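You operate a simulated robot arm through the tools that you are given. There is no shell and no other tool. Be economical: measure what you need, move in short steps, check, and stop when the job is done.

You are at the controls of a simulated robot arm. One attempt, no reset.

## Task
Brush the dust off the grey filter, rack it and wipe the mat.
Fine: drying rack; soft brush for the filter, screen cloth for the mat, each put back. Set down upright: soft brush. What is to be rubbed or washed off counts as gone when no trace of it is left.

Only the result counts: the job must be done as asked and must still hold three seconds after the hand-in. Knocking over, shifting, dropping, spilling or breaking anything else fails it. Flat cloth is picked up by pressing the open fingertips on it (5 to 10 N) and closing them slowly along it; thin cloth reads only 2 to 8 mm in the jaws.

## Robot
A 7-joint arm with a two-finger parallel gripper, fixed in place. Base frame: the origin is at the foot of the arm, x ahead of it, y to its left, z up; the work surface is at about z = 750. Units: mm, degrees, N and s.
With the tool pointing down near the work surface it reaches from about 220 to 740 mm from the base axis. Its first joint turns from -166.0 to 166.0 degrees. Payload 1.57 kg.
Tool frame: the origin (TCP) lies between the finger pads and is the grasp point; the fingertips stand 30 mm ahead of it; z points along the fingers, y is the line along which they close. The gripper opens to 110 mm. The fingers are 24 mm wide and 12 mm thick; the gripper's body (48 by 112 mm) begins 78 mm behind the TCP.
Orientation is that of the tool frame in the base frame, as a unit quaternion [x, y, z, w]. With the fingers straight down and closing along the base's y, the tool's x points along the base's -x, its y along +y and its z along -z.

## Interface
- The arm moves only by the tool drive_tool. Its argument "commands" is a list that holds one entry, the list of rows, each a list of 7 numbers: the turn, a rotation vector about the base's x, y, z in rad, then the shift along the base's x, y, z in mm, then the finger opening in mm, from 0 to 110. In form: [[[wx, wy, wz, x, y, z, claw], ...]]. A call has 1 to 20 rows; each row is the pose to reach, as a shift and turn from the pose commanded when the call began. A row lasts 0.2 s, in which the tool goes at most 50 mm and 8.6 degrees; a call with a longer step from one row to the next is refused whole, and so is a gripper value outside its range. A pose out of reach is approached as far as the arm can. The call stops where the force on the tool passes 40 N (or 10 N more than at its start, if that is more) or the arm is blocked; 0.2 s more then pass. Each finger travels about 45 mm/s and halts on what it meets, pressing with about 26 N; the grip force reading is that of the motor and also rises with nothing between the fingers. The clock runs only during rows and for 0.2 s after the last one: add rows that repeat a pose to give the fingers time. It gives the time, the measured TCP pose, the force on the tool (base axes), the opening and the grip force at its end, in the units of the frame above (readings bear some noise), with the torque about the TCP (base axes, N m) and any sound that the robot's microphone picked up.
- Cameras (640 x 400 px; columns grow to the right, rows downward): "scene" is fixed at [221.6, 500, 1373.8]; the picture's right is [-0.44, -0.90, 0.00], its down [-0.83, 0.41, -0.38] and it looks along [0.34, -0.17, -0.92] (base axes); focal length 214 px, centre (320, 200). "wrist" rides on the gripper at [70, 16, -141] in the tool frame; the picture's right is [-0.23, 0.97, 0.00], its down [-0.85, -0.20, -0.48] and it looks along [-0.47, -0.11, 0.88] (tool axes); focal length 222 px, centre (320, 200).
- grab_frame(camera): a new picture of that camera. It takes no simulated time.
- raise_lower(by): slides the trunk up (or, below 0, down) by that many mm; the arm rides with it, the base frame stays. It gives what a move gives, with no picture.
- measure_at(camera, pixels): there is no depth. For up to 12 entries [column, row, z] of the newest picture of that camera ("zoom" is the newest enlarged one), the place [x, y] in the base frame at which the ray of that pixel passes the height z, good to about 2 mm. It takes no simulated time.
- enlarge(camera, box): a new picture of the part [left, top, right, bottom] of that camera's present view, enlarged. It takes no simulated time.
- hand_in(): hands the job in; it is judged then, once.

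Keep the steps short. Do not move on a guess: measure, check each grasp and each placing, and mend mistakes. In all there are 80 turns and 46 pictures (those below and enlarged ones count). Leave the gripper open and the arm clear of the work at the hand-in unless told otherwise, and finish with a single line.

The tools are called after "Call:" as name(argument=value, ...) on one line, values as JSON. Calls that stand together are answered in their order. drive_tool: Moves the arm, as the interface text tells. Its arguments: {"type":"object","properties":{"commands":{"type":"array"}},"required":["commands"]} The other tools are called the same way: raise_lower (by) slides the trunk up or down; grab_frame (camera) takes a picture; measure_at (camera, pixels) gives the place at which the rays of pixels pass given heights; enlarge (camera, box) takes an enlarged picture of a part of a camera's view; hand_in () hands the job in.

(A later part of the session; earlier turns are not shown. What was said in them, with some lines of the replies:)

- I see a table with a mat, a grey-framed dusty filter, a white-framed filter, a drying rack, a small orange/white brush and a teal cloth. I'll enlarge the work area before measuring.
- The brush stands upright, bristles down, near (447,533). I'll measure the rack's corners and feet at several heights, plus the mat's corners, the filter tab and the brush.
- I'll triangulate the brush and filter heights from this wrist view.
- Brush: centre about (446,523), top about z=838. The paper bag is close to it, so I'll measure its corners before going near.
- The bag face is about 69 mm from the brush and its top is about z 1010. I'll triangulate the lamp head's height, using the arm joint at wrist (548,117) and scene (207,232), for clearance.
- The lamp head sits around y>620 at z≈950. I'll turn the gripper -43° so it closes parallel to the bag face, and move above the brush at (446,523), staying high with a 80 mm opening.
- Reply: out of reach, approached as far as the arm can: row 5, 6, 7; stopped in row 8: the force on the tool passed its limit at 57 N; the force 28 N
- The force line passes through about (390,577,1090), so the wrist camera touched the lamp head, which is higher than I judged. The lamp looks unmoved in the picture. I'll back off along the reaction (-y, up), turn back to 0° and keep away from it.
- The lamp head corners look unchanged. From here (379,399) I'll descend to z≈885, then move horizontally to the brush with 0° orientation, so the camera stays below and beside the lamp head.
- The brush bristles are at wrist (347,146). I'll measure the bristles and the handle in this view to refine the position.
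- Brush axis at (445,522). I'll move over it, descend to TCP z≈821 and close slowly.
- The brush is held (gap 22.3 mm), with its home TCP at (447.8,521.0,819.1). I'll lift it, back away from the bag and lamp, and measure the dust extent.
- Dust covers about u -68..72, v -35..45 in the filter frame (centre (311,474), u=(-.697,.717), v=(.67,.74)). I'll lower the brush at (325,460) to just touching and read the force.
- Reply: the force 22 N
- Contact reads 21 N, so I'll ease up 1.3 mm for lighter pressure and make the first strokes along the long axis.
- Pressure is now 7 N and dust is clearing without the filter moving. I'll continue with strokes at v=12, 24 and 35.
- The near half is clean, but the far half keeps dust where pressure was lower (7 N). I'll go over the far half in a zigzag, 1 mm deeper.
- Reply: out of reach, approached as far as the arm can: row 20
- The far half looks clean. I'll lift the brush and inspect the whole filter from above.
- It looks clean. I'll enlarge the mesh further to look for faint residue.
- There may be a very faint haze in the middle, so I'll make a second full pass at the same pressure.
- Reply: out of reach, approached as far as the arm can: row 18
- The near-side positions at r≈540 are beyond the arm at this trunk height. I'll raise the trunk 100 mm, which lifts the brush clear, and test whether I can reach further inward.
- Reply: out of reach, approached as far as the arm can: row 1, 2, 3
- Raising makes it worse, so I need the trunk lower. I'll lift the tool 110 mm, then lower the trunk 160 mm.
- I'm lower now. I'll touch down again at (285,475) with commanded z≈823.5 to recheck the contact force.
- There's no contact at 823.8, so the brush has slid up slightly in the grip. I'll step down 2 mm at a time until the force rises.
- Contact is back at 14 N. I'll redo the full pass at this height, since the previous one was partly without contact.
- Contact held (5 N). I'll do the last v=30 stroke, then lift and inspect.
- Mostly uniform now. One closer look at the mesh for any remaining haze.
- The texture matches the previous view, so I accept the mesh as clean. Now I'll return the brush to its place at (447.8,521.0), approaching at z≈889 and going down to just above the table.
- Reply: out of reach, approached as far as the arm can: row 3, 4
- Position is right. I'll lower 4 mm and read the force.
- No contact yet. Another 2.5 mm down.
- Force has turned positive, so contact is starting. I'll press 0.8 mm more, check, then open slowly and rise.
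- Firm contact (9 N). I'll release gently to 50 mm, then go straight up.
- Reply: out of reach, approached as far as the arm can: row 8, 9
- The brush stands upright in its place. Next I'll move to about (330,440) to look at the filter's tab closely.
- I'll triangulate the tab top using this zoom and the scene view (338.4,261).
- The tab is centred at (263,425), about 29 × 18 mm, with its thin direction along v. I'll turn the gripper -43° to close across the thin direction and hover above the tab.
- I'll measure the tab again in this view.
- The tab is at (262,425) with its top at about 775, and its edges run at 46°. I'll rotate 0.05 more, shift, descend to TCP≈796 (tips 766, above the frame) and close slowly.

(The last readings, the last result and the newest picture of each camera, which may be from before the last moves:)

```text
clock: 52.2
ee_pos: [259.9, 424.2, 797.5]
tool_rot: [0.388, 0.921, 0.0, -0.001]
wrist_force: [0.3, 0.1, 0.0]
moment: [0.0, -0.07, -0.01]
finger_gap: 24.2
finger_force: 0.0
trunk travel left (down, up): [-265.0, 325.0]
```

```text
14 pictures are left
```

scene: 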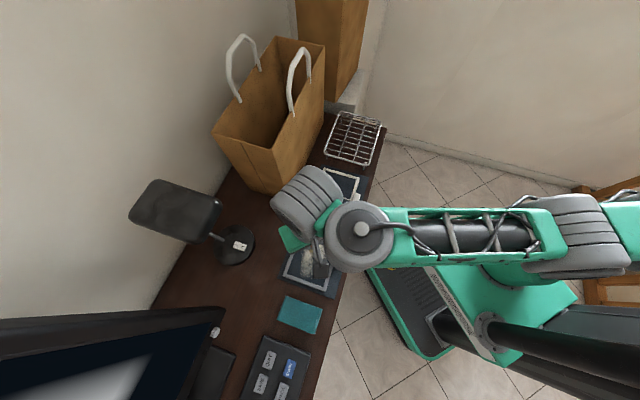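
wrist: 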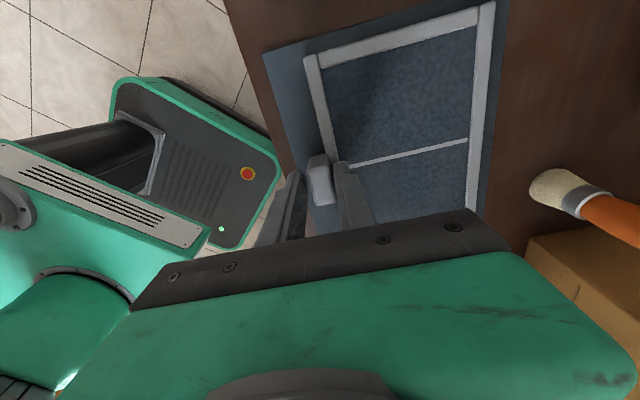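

The fingers straddle the tab (gap 24). I'll close to grip it.

Call:
drive_tool(commands=[[[0, 0, 0, 0, 0, 0, 20], [0, 0, 0, 0, 0, 0, 16], [0, 0, 0, 0, 0, 0, 10], [0, 0, 0, 0, 0, 0, 4], [0, 0, 0, 0, 0, 0, 4]]])

```text
clock: 53.4
ee_pos: [260.7, 423.5, 795.9]
tool_rot: [0.39, 0.921, 0.001, 0.0]
wrist_force: [-0.1, 0.4, 0.9]
moment: [-0.01, -0.04, 0.04]
finger_gap: 17.2
finger_force: 25.9
trunk travel left (down, up): [-265.0, 325.0]
```

Gripped at 17.2 mm. I'll lift 40 mm gently and check.

Call:
drive_tool(commands=[[[0, 0, 0, 0, 0, 5, 4], [0, 0, 0, 0, 0, 12, 4], [0, 0, 0, 0, 0, 25, 4], [0, 0, 0, 0, 0, 40, 4], [0, 0, 0, 0, 0, 40, 4]]])

Call:
enlarge(camera="wrist", box=[200, 0, 520, 200])

```text
clock: 54.6
ee_pos: [261.6, 424.2, 836.5]
tool_rot: [0.389, 0.921, 0.001, 0.0]
wrist_force: [-0.2, -1.1, -0.4]
moment: [0.0, 0.04, -0.04]
finger_gap: 17.0
finger_force: 26.2
trunk travel left (down, up): [-265.0, 325.0]
```

```text
2.00 times, centred on (360, 100) of wrist
```

zoom: 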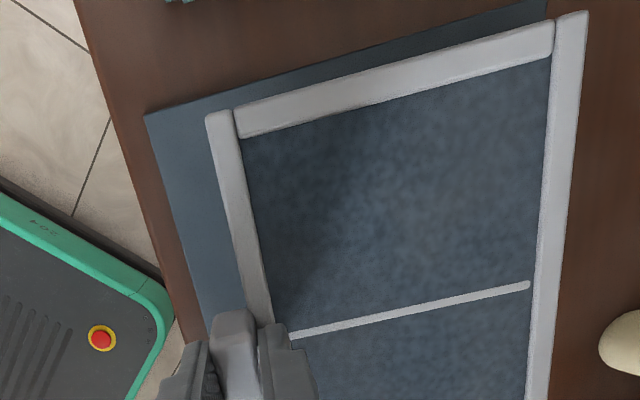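

It's held. I'll check for droop by measuring the far corners at the expected level z≈797, comparing with their original positions near (210,479) and (292,573).

Call:
measure_at(camera="zoom", pixels=[[207, 115, 797], [588, 12, 797], [588, 12, 785], [588, 12, 770]])

```text
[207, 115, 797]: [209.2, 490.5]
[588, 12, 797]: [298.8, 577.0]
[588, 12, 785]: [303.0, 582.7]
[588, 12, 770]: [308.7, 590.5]
```

The filter is level, with its centre at (311,475). The rack centre is about (594,189) with the same heading, so this is a pure shift of (283,-286). I'll lift 90 mm and carry it over the white filter.

Call:
drive_tool(commands=[[[0, 0, 0, 0, 0, 35, 4], [0, 0, 0, 0, 0, 70, 4], [0, 0, 0, 0, 0, 90, 4], [0, 0, 0, 20, -20, 90, 4], [0, 0, 0, 45, -45, 90, 4], [0, 0, 0, 70, -70, 90, 4], [0, 0, 0, 95, -95, 90, 4], [0, 0, 0, 120, -120, 90, 4], [0, 0, 0, 145, -145, 90, 4], [0, 0, 0, 170, -170, 90, 4], [0, 0, 0, 195, -195, 90, 4], [0, 0, 0, 220, -220, 90, 4], [0, 0, 0, 240, -242, 90, 4], [0, 0, 0, 260, -263, 90, 4], [0, 0, 0, 272, -275, 90, 4], [0, 0, 0, 283, -286, 90, 4], [0, 0, 0, 283, -286, 90, 4]]])

Call:
enlarge(camera="scene", box=[240, 80, 432, 200])

```text
clock: 58.2
ee_pos: [543.0, 137.2, 925.8]
tool_rot: [0.388, 0.922, 0.001, -0.001]
wrist_force: [0.1, 0.0, -0.5]
moment: [0.0, 0.04, 0.0]
finger_gap: 17.2
finger_force: 25.9
trunk travel left (down, up): [-265.0, 325.0]
```

```text
3.33 times, centred on (336, 140) of scene
```

zoom: 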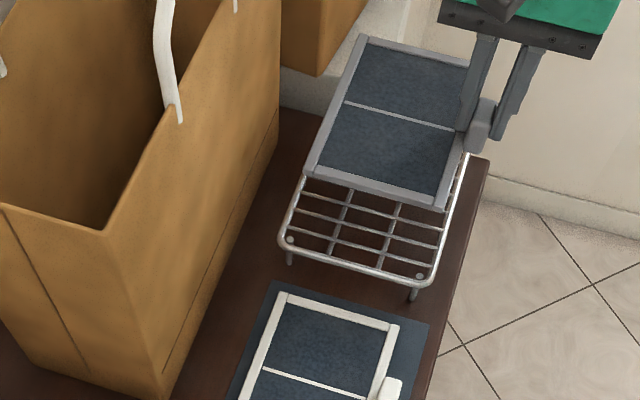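

I'll measure the rack's near corners and the filter's near edge in this zoom to check alignment.

Call:
measure_at(camera="zoom", pixels=[[281, 240, 785], [430, 284, 785], [281, 240, 795], [430, 284, 795], [305, 173, 887], [442, 210, 887], [360, 37, 887], [290, 262, 750], [412, 300, 750], [289, 240, 785], [421, 278, 785]])

```text
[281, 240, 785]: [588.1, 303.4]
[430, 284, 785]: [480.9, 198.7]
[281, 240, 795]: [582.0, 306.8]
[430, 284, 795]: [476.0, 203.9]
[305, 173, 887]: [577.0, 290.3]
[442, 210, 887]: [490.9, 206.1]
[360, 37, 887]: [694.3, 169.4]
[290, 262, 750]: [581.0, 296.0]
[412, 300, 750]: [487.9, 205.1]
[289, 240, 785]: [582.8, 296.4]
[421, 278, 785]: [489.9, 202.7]
```

Rack top is about 786, v is aligned, and I need about 5 mm more along the rack's length. I'll lower to just above the rack (TCP≈838).

Call:
drive_tool(commands=[[[0, 0, 0, 3.5, -3.5, -20, 4], [0, 0, 0, 3.5, -3.5, -45, 4], [0, 0, 0, 3.5, -3.5, -70, 4], [0, 0, 0, 3.5, -3.5, -85, 4], [0, 0, 0, 3.5, -3.5, -88, 4], [0, 0, 0, 3.5, -3.5, -88, 4]]])

Call:
enlarge(camera="scene", box=[300, 90, 412, 160])

```text
clock: 59.6
ee_pos: [546.6, 134.4, 837.2]
tool_rot: [0.389, 0.921, 0.002, 0.0]
wrist_force: [1.0, 0.3, 8.6]
moment: [0.23, 0.2, -0.05]
finger_gap: 16.9
finger_force: 26.1
trunk travel left (down, up): [-265.0, 325.0]
```

```text
5.71 times, centred on (356, 125) of scene
```

zoom: 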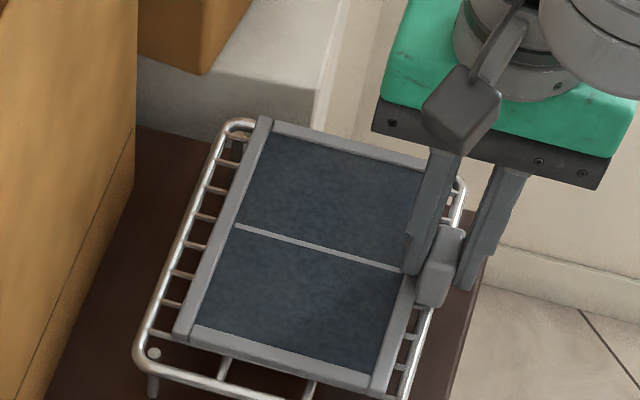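

Contact starts at TCP 837 (8.6 N), and the filter is within the rack outline. I'll lower 2 mm more to see whether it settles.

Call:
drive_tool(commands=[[[0, 0, 0, 0, 0, -1, 4], [0, 0, 0, 0, 0, -2, 4], [0, 0, 0, 0, 0, -2, 4]]])

```text
clock: 60.4
ee_pos: [546.7, 133.5, 836.7]
tool_rot: [0.389, 0.921, 0.001, 0.001]
wrist_force: [-0.9, -6.4, 21.9]
moment: [-0.19, 0.07, 0.02]
finger_gap: 17.6
finger_force: 25.8
trunk travel left (down, up): [-265.0, 325.0]
```

Firmly resting (22 N). I'll ease up 2 mm to relieve pressure, open slowly, then rise straight up.

Call:
drive_tool(commands=[[[0, 0, 0, 0, 0, 1, 4], [0, 0, 0, 0, 0, 2, 4], [0, 0, 0, 0, 0, 2, 16], [0, 0, 0, 0, 0, 2, 20], [0, 0, 0, 0, 0, 2, 26], [0, 0, 0, 0, 0, 2, 34], [0, 0, 0, 0, 0, 2, 42], [0, 0, 0, 0, 0, 2, 46], [0, 0, 0, 0, 0, 20, 46], [0, 0, 0, 0, 0, 50, 46], [0, 0, 0, 0, 0, 90, 46], [0, 0, 0, -30, 25, 110, 46], [0, 0, 0, -60, 50, 110, 46]]])

Call:
grab_frame(camera="scene")

```text
clock: 63.2
ee_pos: [485.3, 181.7, 946.5]
tool_rot: [0.389, 0.921, 0.0, -0.002]
wrist_force: [0.7, -1.0, 0.4]
moment: [0.0, 0.02, -0.02]
finger_gap: 45.4
finger_force: 0.1
trunk travel left (down, up): [-265.0, 325.0]
```

```text
10 pictures are left
```

scene: 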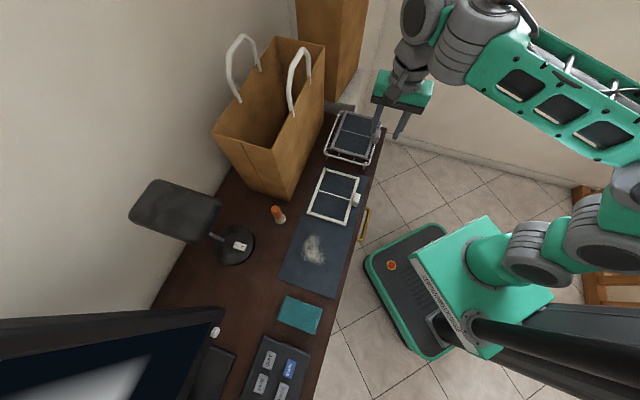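

The filter is on the rack, and dust remains on the mat at scene (314,250). I'll enlarge that area and the cloth to measure.

Call:
enlarge(camera="scene", box=[230, 220, 422, 340])

```text
3.33 times, centred on (326, 280) of scene
```

zoom: 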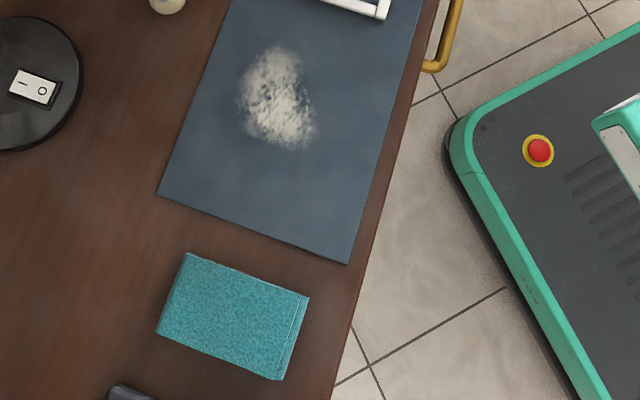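

Call:
measure_at(camera="zoom", pixels=[[275, 45, 752], [242, 85, 752], [245, 115, 752], [285, 148, 752], [317, 125, 752], [303, 70, 752], [188, 254, 755], [308, 298, 755], [280, 380, 755], [158, 332, 755], [348, 264, 751], [158, 193, 751]])

```text
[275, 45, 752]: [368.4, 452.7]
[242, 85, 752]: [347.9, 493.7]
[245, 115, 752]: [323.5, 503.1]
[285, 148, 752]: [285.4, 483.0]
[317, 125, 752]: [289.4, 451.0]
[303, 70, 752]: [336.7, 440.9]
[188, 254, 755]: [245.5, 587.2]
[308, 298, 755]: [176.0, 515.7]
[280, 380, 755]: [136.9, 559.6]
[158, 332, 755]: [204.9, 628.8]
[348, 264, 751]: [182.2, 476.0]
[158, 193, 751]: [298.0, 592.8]
```

Dust patch: centre about (327,472), ±42 mm. Cloth: centre (191,573), 100 mm along v and 59 mm along u. I'll turn the gripper to close along u with the camera on the robot side, moving to (240,480), and look for the monitor's clearance.

Call:
drive_tool(commands=[[[0, 0, 0.1215, -18.8, 22.9, 0, 46], [0, 0, 0.243, -37.6, 45.8, 0, 46], [0, 0, 0.3645, -56.4, 68.7, 0, 46], [0, 0, 0.486, -75.2, 91.6, 0, 46], [0, 0, 0.6075, -94, 114.5, 0, 46], [0, 0, 0.729, -112.8, 137.4, 0, 46], [0, 0, 0.8505, -131.6, 160.3, 0, 46], [0, 0, 0.972, -150.4, 183.2, 0, 46], [0, 0, 1.0935, -169.2, 206.1, 0, 46], [0, 0, 1.215, -188, 229, 0, 46], [0, 0, 1.3365, -206.8, 251.9, 0, 40], [0, 0, 1.458, -225.6, 274.8, 0, 36], [0, 0, 1.58, -245, 298, 0, 32], [0, 0, 1.58, -245, 298, 0, 32]]])

Call:
grab_frame(camera="wrist")

```text
clock: 66.2
ee_pos: [243.1, 481.1, 944.4]
tool_rot: [-0.382, 0.924, -0.001, -0.002]
wrist_force: [-0.1, -0.1, 0.1]
moment: [0.01, -0.05, 0.02]
finger_gap: 32.0
finger_force: 0.0
trunk travel left (down, up): [-265.0, 325.0]
```

```text
8 pictures are left
```

wrist: 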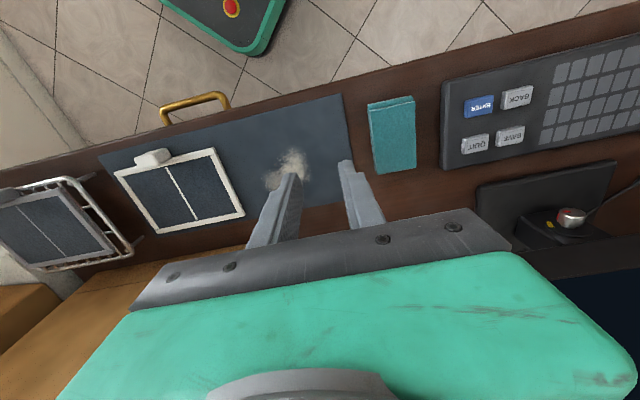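

The monitor's edge appears at wrist (522,255)–(640,237). I'll check its position at several heights, and the cloth location.

Call:
measure_at(camera="wrist", pixels=[[522, 255, 850], [522, 255, 900], [522, 255, 950], [522, 255, 1000], [640, 237, 900], [640, 237, 1000], [368, 103, 757], [413, 97, 757], [417, 165, 757], [375, 174, 757]])

Call:
measure_at(camera="scene", pixels=[[222, 312, 850], [222, 312, 900], [222, 312, 950], [222, 312, 1000], [222, 312, 1100], [0, 320, 900], [0, 320, 1000]])

```text
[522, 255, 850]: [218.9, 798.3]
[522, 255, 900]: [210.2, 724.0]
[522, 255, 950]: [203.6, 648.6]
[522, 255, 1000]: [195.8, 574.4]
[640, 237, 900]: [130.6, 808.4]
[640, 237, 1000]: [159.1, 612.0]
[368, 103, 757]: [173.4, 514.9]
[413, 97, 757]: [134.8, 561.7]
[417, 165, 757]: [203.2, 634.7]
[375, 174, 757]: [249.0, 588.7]
```

```text
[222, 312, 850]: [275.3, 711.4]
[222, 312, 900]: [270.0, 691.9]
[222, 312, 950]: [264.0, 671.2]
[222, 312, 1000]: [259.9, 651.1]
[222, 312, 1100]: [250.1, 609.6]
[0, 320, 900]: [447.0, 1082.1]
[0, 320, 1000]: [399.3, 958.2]
```

The monitor stands at about y>650, so it's clear of the gripper. The cloth centre is (190,575). I'll move above it at z≈830, then descend in the next step.

Call:
drive_tool(commands=[[[0, 0, 0, -14, 24, -28, 36], [0, 0, 0, -27, 47, -56, 40], [0, 0, 0, -40, 70, -84, 40], [0, 0, 0, -53, 94, -112, 40], [0, 0, 0, -53, 94, -132, 40], [0, 0, 0, -53, 94, -145, 40], [0, 0, 0, -53, 94, -145, 40]]])

```text
clock: 67.8
ee_pos: [187.5, 577.7, 805.7]
tool_rot: [-0.381, 0.925, 0.004, 0.002]
wrist_force: [1.4, -0.1, 31.0]
moment: [-0.39, -0.23, -0.03]
finger_gap: 40.2
finger_force: 0.3
trunk travel left (down, up): [-265.0, 325.0]
```

31 N at z 805.7: the cloth stack is thicker than expected, with its top about 775. I'll ease back 5 mm to about 6 N and look.

Call:
drive_tool(commands=[[[0, 0, 0, 0, 0, 3, 40], [0, 0, 0, 0, 0, 5, 40], [0, 0, 0, 0, 0, 5, 40]]])

Call:
grab_frame(camera="wrist")

```text
clock: 68.6
ee_pos: [188.2, 576.4, 805.4]
tool_rot: [-0.381, 0.925, 0.0, -0.001]
wrist_force: [-5.4, 10.9, 21.7]
moment: [0.28, 0.14, 0.04]
finger_gap: 40.2
finger_force: 0.1
trunk travel left (down, up): [-265.0, 325.0]
```

```text
7 pictures are left
```

wrist: 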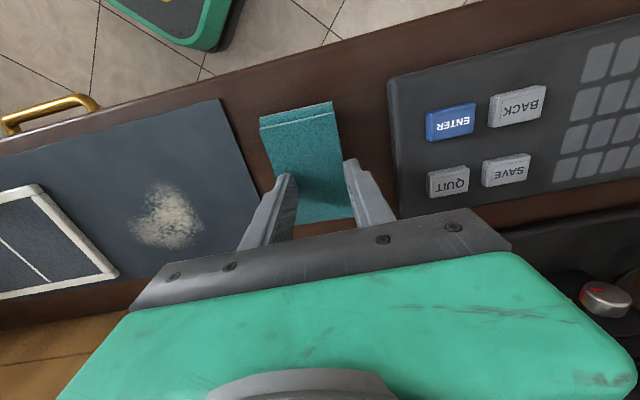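

The fingertips are resting on the cloth. I'll ease up 3 mm more for 5–10 N.

Call:
drive_tool(commands=[[[0, 0, 0, 0, 0, 2.5, 40], [0, 0, 0, 0, 0, 2.5, 40]]])

```text
clock: 69.2
ee_pos: [188.0, 576.9, 805.5]
tool_rot: [-0.38, 0.925, -0.002, -0.002]
wrist_force: [-3.5, -0.3, 9.6]
moment: [0.04, 0.09, 0.04]
finger_gap: 40.6
finger_force: 0.3
trunk travel left (down, up): [-265.0, 325.0]
```

9.6 N, in range. I'll close slowly along the cloth while holding height.

Call:
drive_tool(commands=[[[0, 0, 0, 0, 0, 0, 37], [0, 0, 0, 0, 0, 0, 34], [0, 0, 0, 0, 0, 0, 31], [0, 0, 0, 0, 0, 0, 28], [0, 0, 0, 0, 0, 0, 25], [0, 0, 0, 0, 0, 0, 22], [0, 0, 0, 0, 0, 0, 19], [0, 0, 0, 0, 0, 0, 16], [0, 0, 0, 0, 0, 0, 13], [0, 0, 0, 0, 0, 0, 10], [0, 0, 0, 0, 0, 0, 7], [0, 0, 0, 0, 0, 0, 4], [0, 0, 0, 0, 0, 0, 1], [0, 0, 0, 0, 0, 0, 0], [0, 0, 0, 0, 0, 0, 0]]])

```text
clock: 72.4
ee_pos: [189.2, 578.1, 807.2]
tool_rot: [-0.38, 0.925, 0.0, 0.0]
wrist_force: [0.4, -0.9, 0.1]
moment: [0.01, -0.03, 0.01]
finger_gap: 0.0
finger_force: 21.0
trunk travel left (down, up): [-265.0, 325.0]
```

The gap closed to 0 because the pressure faded as the arm settled, so nothing was picked up. I'll reopen, press again and let it settle before reading.

Call:
drive_tool(commands=[[[0, 0, 0, 0, 0, 8, 12], [0, 0, 0, 0, 0, 8, 26], [0, 0, 0, 0, 0, 8, 40], [0, 0, 0, 0, 0, 4, 40], [0, 0, 0, 0, 0, 0, 40], [0, 0, 0, 0, 0, -1.5, 40], [0, 0, 0, 0, 0, -2.5, 40], [0, 0, 0, 0, 0, -2.5, 40], [0, 0, 0, 0, 0, -2.5, 40], [0, 0, 0, 0, 0, -2.5, 40]]])

```text
clock: 74.6
ee_pos: [188.9, 577.5, 806.3]
tool_rot: [-0.381, 0.924, -0.001, -0.001]
wrist_force: [0.3, 0.0, 2.6]
moment: [0.04, -0.03, 0.0]
finger_gap: 40.0
finger_force: 0.0
trunk travel left (down, up): [-265.0, 325.0]
```

2.6 N now. Pressing 1.2 mm more.

Call:
drive_tool(commands=[[[0, 0, 0, 0, 0, -0.6, 40], [0, 0, 0, 0, 0, -1.2, 40], [0, 0, 0, 0, 0, -1.2, 40], [0, 0, 0, 0, 0, -1.2, 40]]])

```text
clock: 75.6
ee_pos: [189.4, 576.4, 805.1]
tool_rot: [-0.381, 0.925, 0.001, 0.0]
wrist_force: [2.5, 3.1, 11.3]
moment: [-0.12, -0.27, 0.08]
finger_gap: 39.9
finger_force: 0.0
trunk travel left (down, up): [-265.0, 325.0]
```

11 N. I'll close halfway slowly and check that the pressure holds.

Call:
drive_tool(commands=[[[0, 0, 0, 0, 0, 0.2, 37], [0, 0, 0, 0, 0, 0.2, 34], [0, 0, 0, 0, 0, 0.2, 31], [0, 0, 0, 0, 0, 0.2, 28], [0, 0, 0, 0, 0, 0.2, 25], [0, 0, 0, 0, 0, 0.2, 22], [0, 0, 0, 0, 0, 0.2, 19]]])

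```text
clock: 77.2
ee_pos: [189.5, 576.2, 804.5]
tool_rot: [-0.381, 0.925, 0.001, 0.0]
wrist_force: [3.3, -0.6, 16.6]
moment: [-0.26, -0.34, 0.0]
finger_gap: 37.1
finger_force: 9.8
trunk travel left (down, up): [-265.0, 325.0]
```

The fingers are catching the cloth (gap 37, 9.8 N grip), but the press is 16.6 N. I'll ease up 0.8 mm and keep closing.

Call:
drive_tool(commands=[[[0, 0, 0, 0, 0, 0.5, 19], [0, 0, 0, 0, 0, 0.8, 17], [0, 0, 0, 0, 0, 0.8, 14], [0, 0, 0, 0, 0, 0.8, 11], [0, 0, 0, 0, 0, 0.8, 8], [0, 0, 0, 0, 0, 0.8, 5], [0, 0, 0, 0, 0, 0.8, 2], [0, 0, 0, 0, 0, 0.8, 0], [0, 0, 0, 0, 0, 0.8, 0]]])

```text
clock: 79.2
ee_pos: [189.3, 575.4, 805.4]
tool_rot: [-0.381, 0.924, 0.0, -0.001]
wrist_force: [0.7, -1.4, 11.9]
moment: [-0.02, -0.07, -0.02]
finger_gap: 0.0
finger_force: 21.2
trunk travel left (down, up): [-265.0, 325.0]
```

The gap read 0 again, so the fingertips just slid over the top. This cloth is a thick folded block (about 59 mm wide, 22 mm high), so I'll straddle it instead. First I'll measure the room to the keypad on the far side in the last wrist view.

Call:
measure_at(camera="wrist", pixels=[[388, 85, 765], [400, 215, 765], [331, 102, 775], [355, 218, 775], [260, 118, 775], [275, 175, 775], [248, 160, 752]])

Call:
drive_tool(commands=[[[0, 0, 0, 0, 0, 15, 10], [0, 0, 0, 0, 0, 30, 28], [0, 0, 0, 0, 0, 50, 46], [0, 0, 0, 0, 0, 50, 64], [0, 0, 0, 0, 0, 50, 80], [0, 0, 0, 0, 0, 50, 80]]])

Call:
grab_frame(camera="wrist")

```text
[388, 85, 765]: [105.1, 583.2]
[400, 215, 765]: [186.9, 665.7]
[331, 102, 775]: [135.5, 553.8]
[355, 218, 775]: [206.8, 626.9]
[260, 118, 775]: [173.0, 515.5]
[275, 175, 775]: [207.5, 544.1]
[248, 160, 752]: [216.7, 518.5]
```

```text
clock: 80.6
ee_pos: [187.6, 576.2, 855.0]
tool_rot: [-0.382, 0.924, 0.0, -0.001]
wrist_force: [0.7, 0.0, 0.6]
moment: [0.01, 0.02, 0.02]
finger_gap: 80.2
finger_force: 0.0
trunk travel left (down, up): [-265.0, 325.0]
```

```text
6 pictures are left
```

wrist: 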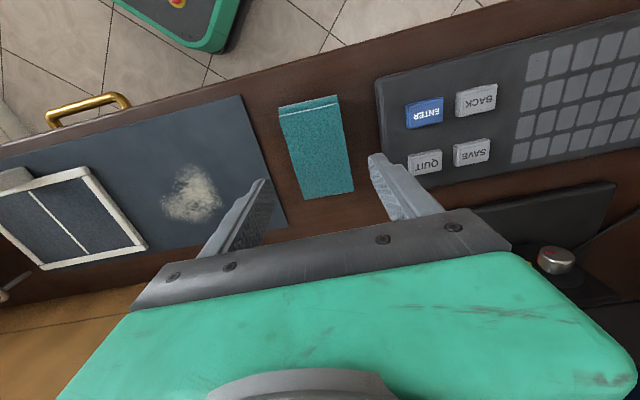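

The panel edge is at u≈343, and the cloth spans u 247–302. I'll shift 5.5 mm in -u, descend with 80 mm opening to TCP≈788, and close slowly around the stack.

Call:
drive_tool(commands=[[[0, 0, 0, 3.9, -3.9, 0, 80], [0, 0, 0, 3.9, -3.9, -25, 80], [0, 0, 0, 3.9, -3.9, -45, 80], [0, 0, 0, 3.9, -3.9, -58, 80], [0, 0, 0, 3.9, -3.9, -66, 80], [0, 0, 0, 3.9, -3.9, -67, 80], [0, 0, 0, 3.9, -3.9, -67, 76], [0, 0, 0, 3.9, -3.9, -67, 72], [0, 0, 0, 3.9, -3.9, -67, 68], [0, 0, 0, 3.9, -3.9, -67, 64], [0, 0, 0, 3.9, -3.9, -67, 60], [0, 0, 0, 3.9, -3.9, -67, 56], [0, 0, 0, 3.9, -3.9, -67, 52], [0, 0, 0, 3.9, -3.9, -67, 48], [0, 0, 0, 3.9, -3.9, -67, 44], [0, 0, 0, 3.9, -3.9, -67, 40]]])

```text
clock: 84.0
ee_pos: [192.8, 572.7, 790.9]
tool_rot: [-0.382, 0.924, 0.0, -0.001]
wrist_force: [-0.2, 0.2, 1.3]
moment: [0.01, 0.02, 0.02]
finger_gap: 57.0
finger_force: 25.7
trunk travel left (down, up): [-265.0, 325.0]
```

The cloth block is held (57 mm, 25.7 N). Home TCP (192.8,572.7,790.9). I'll lift 40 mm, carry it over the dust at (312,488) and lower to just above the mat.

Call:
drive_tool(commands=[[[0, 0, 0, 0, 0, 10, 40], [0, 0, 0, 0, 0, 40, 40], [0, 0, 0, 24, -17, 40, 40], [0, 0, 0, 54, -38, 40, 40], [0, 0, 0, 84, -60, 40, 40], [0, 0, 0, 119, -85, 40, 40], [0, 0, 0, 119, -85, 25, 40], [0, 0, 0, 119, -85, 10, 40], [0, 0, 0, 119, -85, 4, 40], [0, 0, 0, 119, -85, 4, 40]]])

Call:
enlarge(camera="wrist", box=[160, 50, 480, 250])

```text
clock: 86.2
ee_pos: [312.2, 486.7, 792.9]
tool_rot: [-0.381, 0.924, 0.0, 0.0]
wrist_force: [-0.3, -0.4, 6.2]
moment: [-0.21, 0.13, -0.01]
finger_gap: 56.7
finger_force: 25.8
trunk travel left (down, up): [-265.0, 325.0]
```

```text
2.00 times, centred on (320, 150) of wrist
```

zoom: 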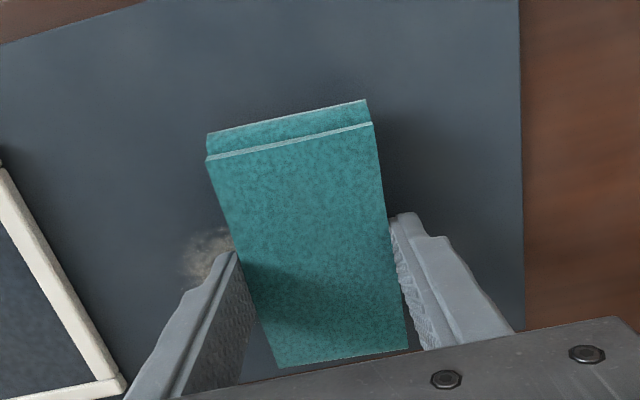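

The cloth is in contact at 6.2 N. Before stroking toward the white filter I'll measure the distances in this zoom.

Call:
measure_at(camera="zoom", pixels=[[5, 170, 757], [122, 378, 757], [80, 300, 757], [185, 285, 763], [185, 260, 752], [205, 232, 752], [238, 250, 775], [210, 158, 775], [370, 125, 775]])

```text
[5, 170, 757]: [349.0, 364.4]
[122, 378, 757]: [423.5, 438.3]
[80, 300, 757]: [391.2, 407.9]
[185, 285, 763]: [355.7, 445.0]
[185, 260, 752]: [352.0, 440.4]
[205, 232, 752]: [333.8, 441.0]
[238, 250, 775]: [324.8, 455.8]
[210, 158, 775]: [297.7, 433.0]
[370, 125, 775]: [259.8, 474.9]
```

White filter edge is at u≈16 and the finger's outer edge at about 86, so a 50 mm stroke toward it leaves more than 20 mm. I'll wipe back and forth over the patch with slight pressure.

Call:
drive_tool(commands=[[[0, 0, 0, 12, -12, -0.6, 40], [0, 0, 0, 24, -24, -0.6, 40], [0, 0, 0, 35, -35.7, -0.6, 40], [0, 0, 0, 18, -18, -0.6, 40], [0, 0, 0, 0, 0, -0.6, 40], [0, 0, 0, -7, 7.1, -0.6, 40], [0, 0, 0, -20, -5.5, -0.6, 40], [0, 0, 0, -1, -24.6, -0.6, 40], [0, 0, 0, 22, -48.3, -0.6, 40], [0, 0, 0, 5, -30.6, -0.6, 40], [0, 0, 0, -20, -5.5, -0.6, 40], [0, 0, 0, -7, 7.1, -0.6, 40], [0, 0, 0, 4.4, 18.3, -0.6, 40], [0, 0, 0, 23, 0, -0.6, 40], [0, 0, 0, 46.4, -24.5, -0.6, 40], [0, 0, 0, 23, 0, -0.6, 40], [0, 0, 0, 4.4, 18.3, -0.6, 40], [0, 0, 0, 0, 0, -0.6, 40]]])

```text
clock: 90.0
ee_pos: [313.0, 488.4, 792.7]
tool_rot: [-0.381, 0.925, -0.001, -0.003]
wrist_force: [-1.0, -0.7, 0.8]
moment: [0.05, 0.01, 0.03]
finger_gap: 56.6
finger_force: 25.7
trunk travel left (down, up): [-265.0, 325.0]
```

Force has dropped to 0.8 N. I'll lower 1.2 mm and check the force.

Call:
drive_tool(commands=[[[0, 0, 0, 0, 0, -0.6, 40], [0, 0, 0, 0, 0, -1.2, 40], [0, 0, 0, 0, 0, -1.2, 40]]])

```text
clock: 90.8
ee_pos: [314.3, 486.9, 791.8]
tool_rot: [-0.381, 0.924, 0.0, 0.0]
wrist_force: [4.4, 4.4, 9.1]
moment: [-0.06, 0.01, 0.02]
finger_gap: 56.6
finger_force: 26.3
trunk travel left (down, up): [-265.0, 325.0]
```

9 N now. I'll repeat the wiping pattern at this pressure.

Call:
drive_tool(commands=[[[0, 0, 0, 12, -12, 0, 40], [0, 0, 0, 24, -24, 0, 40], [0, 0, 0, 35, -35.7, 0, 40], [0, 0, 0, 18, -18, 0, 40], [0, 0, 0, 0, 0, 0, 40], [0, 0, 0, -7, 7.1, 0, 40], [0, 0, 0, -20, -5.5, 0, 40], [0, 0, 0, -1, -24.6, 0, 40], [0, 0, 0, 22, -48.3, -0.2, 40], [0, 0, 0, 5, -30.6, -0.2, 40], [0, 0, 0, -20, -5.5, -0.2, 40], [0, 0, 0, -7, 7.1, -0.2, 40], [0, 0, 0, 4.4, 18.3, -0.3, 40], [0, 0, 0, 23, 0, -0.3, 40], [0, 0, 0, 46.4, -24.5, -0.3, 40], [0, 0, 0, 23, 0, -0.3, 40], [0, 0, 0, 4.4, 18.3, -0.3, 40], [0, 0, 0, 0, 0, -0.3, 40]]])

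```text
clock: 94.6
ee_pos: [313.3, 487.1, 791.1]
tool_rot: [-0.382, 0.924, 0.0, 0.0]
wrist_force: [1.0, 5.1, 15.7]
moment: [0.0, 0.14, -0.02]
finger_gap: 56.7
finger_force: 26.0
trunk travel left (down, up): [-265.0, 325.0]
```

Good pressure (15.7 N). I'll lift and carry the cloth back over its home position at height, then look at the mat from there.

Call:
drive_tool(commands=[[[0, 0, 0, 0, 0, 20, 40], [0, 0, 0, 0, 0, 50, 40], [0, 0, 0, -30, 21, 55, 40], [0, 0, 0, -60, 42, 55, 40], [0, 0, 0, -90, 64, 55, 40], [0, 0, 0, -120.2, 85.6, 55, 40], [0, 0, 0, -120.2, 85.6, 55, 40]]])

Call:
enlarge(camera="wrist", box=[80, 80, 304, 220])

```text
clock: 96.2
ee_pos: [192.2, 572.4, 846.3]
tool_rot: [-0.381, 0.925, -0.001, -0.001]
wrist_force: [1.4, -0.1, 0.1]
moment: [0.02, 0.01, -0.02]
finger_gap: 56.8
finger_force: 26.0
trunk travel left (down, up): [-265.0, 325.0]
```

```text
2.86 times, centred on (192, 150) of wrist
```

zoom: 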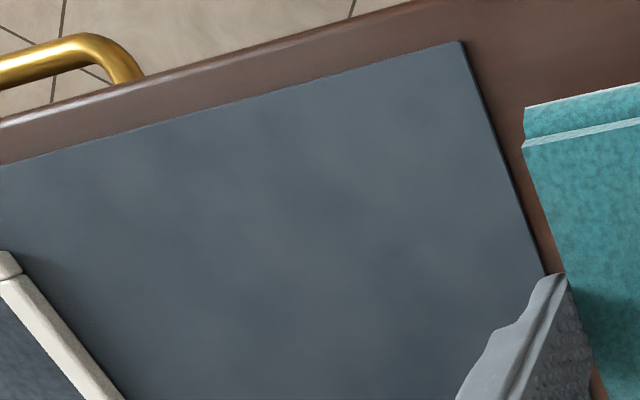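

The mat looks clean. Now I'll lower the cloth at its home (192.8,572.7) to z≈791 and read the force.

Call:
drive_tool(commands=[[[0, 0, 0, 0.6, 0.3, -25, 40], [0, 0, 0, 0.6, 0.3, -45, 40], [0, 0, 0, 0.6, 0.3, -54, 40], [0, 0, 0, 0.6, 0.3, -55.5, 40], [0, 0, 0, 0.6, 0.3, -55.5, 40]]])

```text
clock: 97.4
ee_pos: [191.8, 575.0, 788.9]
tool_rot: [-0.381, 0.925, -0.001, -0.001]
wrist_force: [0.0, -0.6, -0.2]
moment: [0.02, -0.03, -0.01]
finger_gap: 57.0
finger_force: 26.1
trunk travel left (down, up): [-265.0, 325.0]
```

Call:
drive_tool(commands=[[[0, 0, 0, 0.5, -1.5, -1, 40], [0, 0, 0, 0.5, -1.5, -2, 40], [0, 0, 0, 0.5, -1.5, -2, 40]]])

```text
clock: 98.2
ee_pos: [193.8, 572.9, 789.4]
tool_rot: [-0.382, 0.924, 0.0, -0.001]
wrist_force: [-1.9, -0.9, 2.7]
moment: [0.03, -0.07, -0.03]
finger_gap: 57.0
finger_force: 26.4
trunk travel left (down, up): [-265.0, 325.0]
```

Contact (2.7 N) at the home pose. I'll open slowly to 80 and rise straight up, then move to a clear spot.

Call:
drive_tool(commands=[[[0, 0, 0, 0, 0, 0, 55], [0, 0, 0, 0, 0, 0, 60], [0, 0, 0, 0, 0, 0, 66], [0, 0, 0, 0, 0, 0, 74], [0, 0, 0, 0, 0, 0, 80], [0, 0, 0, 0, 0, 0, 80], [0, 0, 0, 0, 0, 20, 80], [0, 0, 0, 0, 0, 55, 80], [0, 0, 0, 0, 0, 95, 80], [0, 0, 0, 15, -35, 125, 80], [0, 0, 0, 40, -70, 150, 80], [0, 0, 0, 70, -105, 170, 80], [0, 0, 0, 100, -140, 180, 80], [0, 0, 0, 120, -180, 190, 80], [0, 0, 0, 130, -225, 190, 80], [0, 0, 0, 130, -270, 190, 80], [0, 0, 0, 130, -300, 190, 80]]])

Call:
grab_frame(camera="scene")

```text
refused: row 12 steps farther than a row can; nothing moved
```

```text
3 pictures are left
```

scene: 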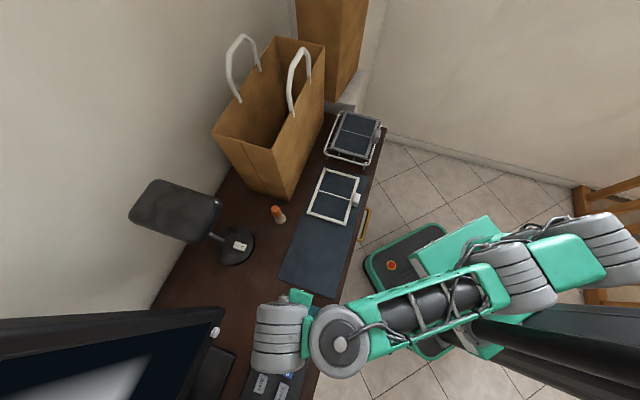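

The call was refused because row 12's step was too long. I'll repeat it with shorter steps.

Call:
drive_tool(commands=[[[0, 0, 0, 0, 0, 0, 55], [0, 0, 0, 0, 0, 0, 60], [0, 0, 0, 0, 0, 0, 66], [0, 0, 0, 0, 0, 0, 74], [0, 0, 0, 0, 0, 0, 80], [0, 0, 0, 0, 0, 0, 80], [0, 0, 0, 0, 0, 20, 80], [0, 0, 0, 0, 0, 55, 80], [0, 0, 0, 0, 0, 95, 80], [0, 0, 0, 10, -25, 120, 80], [0, 0, 0, 25, -55, 140, 80], [0, 0, 0, 45, -85, 160, 80], [0, 0, 0, 65, -115, 175, 80], [0, 0, 0, 85, -145, 185, 80], [0, 0, 0, 100, -180, 190, 80], [0, 0, 0, 110, -220, 190, 80], [0, 0, 0, 120, -260, 190, 80], [0, 0, 0, 130, -300, 190, 80]]])

Call:
enlarge(camera="scene", box=[190, 200, 382, 320])

```text
clock: 102.0
ee_pos: [322.4, 272.2, 978.0]
tool_rot: [-0.381, 0.925, -0.002, -0.001]
wrist_force: [0.1, 0.5, -0.5]
moment: [-0.02, 0.0, -0.01]
finger_gap: 80.1
finger_force: 0.1
trunk travel left (down, up): [-265.0, 325.0]
```

```text
3.33 times, centred on (286, 260) of scene
```

zoom: 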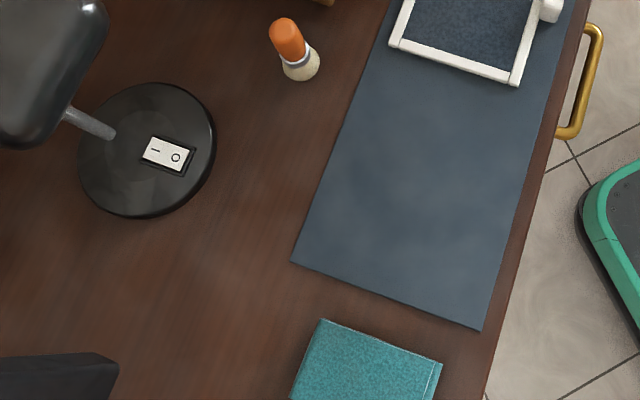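

The mat is clean, the brush is upright and the cloth is back in place. One last check of the rack.

Call:
enlarge(camera="scene", box=[300, 95, 412, 165])

```text
5.71 times, centred on (356, 130) of scene
```

zoom: 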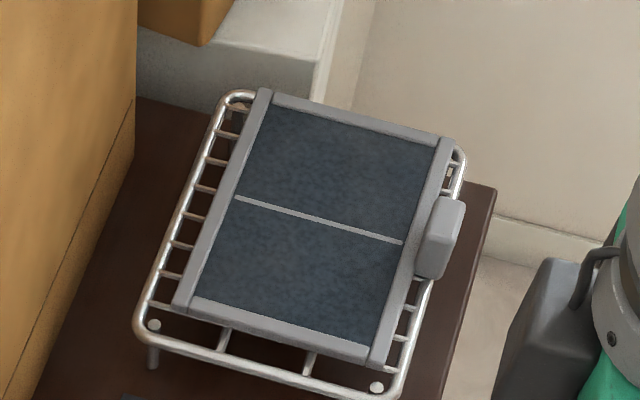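

The filter rests clean on the rack, within its outline. The gripper is open and clear, so I'm handing in.

Call:
hand_in()

```text
The job is handed in.
```

I brushed the grey filter and laid it on the drying rack, wiped the mat, and put the brush (upright) and cloth back; early on the wrist camera bumped the desk lamp, which didn't appear to move, and I saw no dust left in the final pictures.
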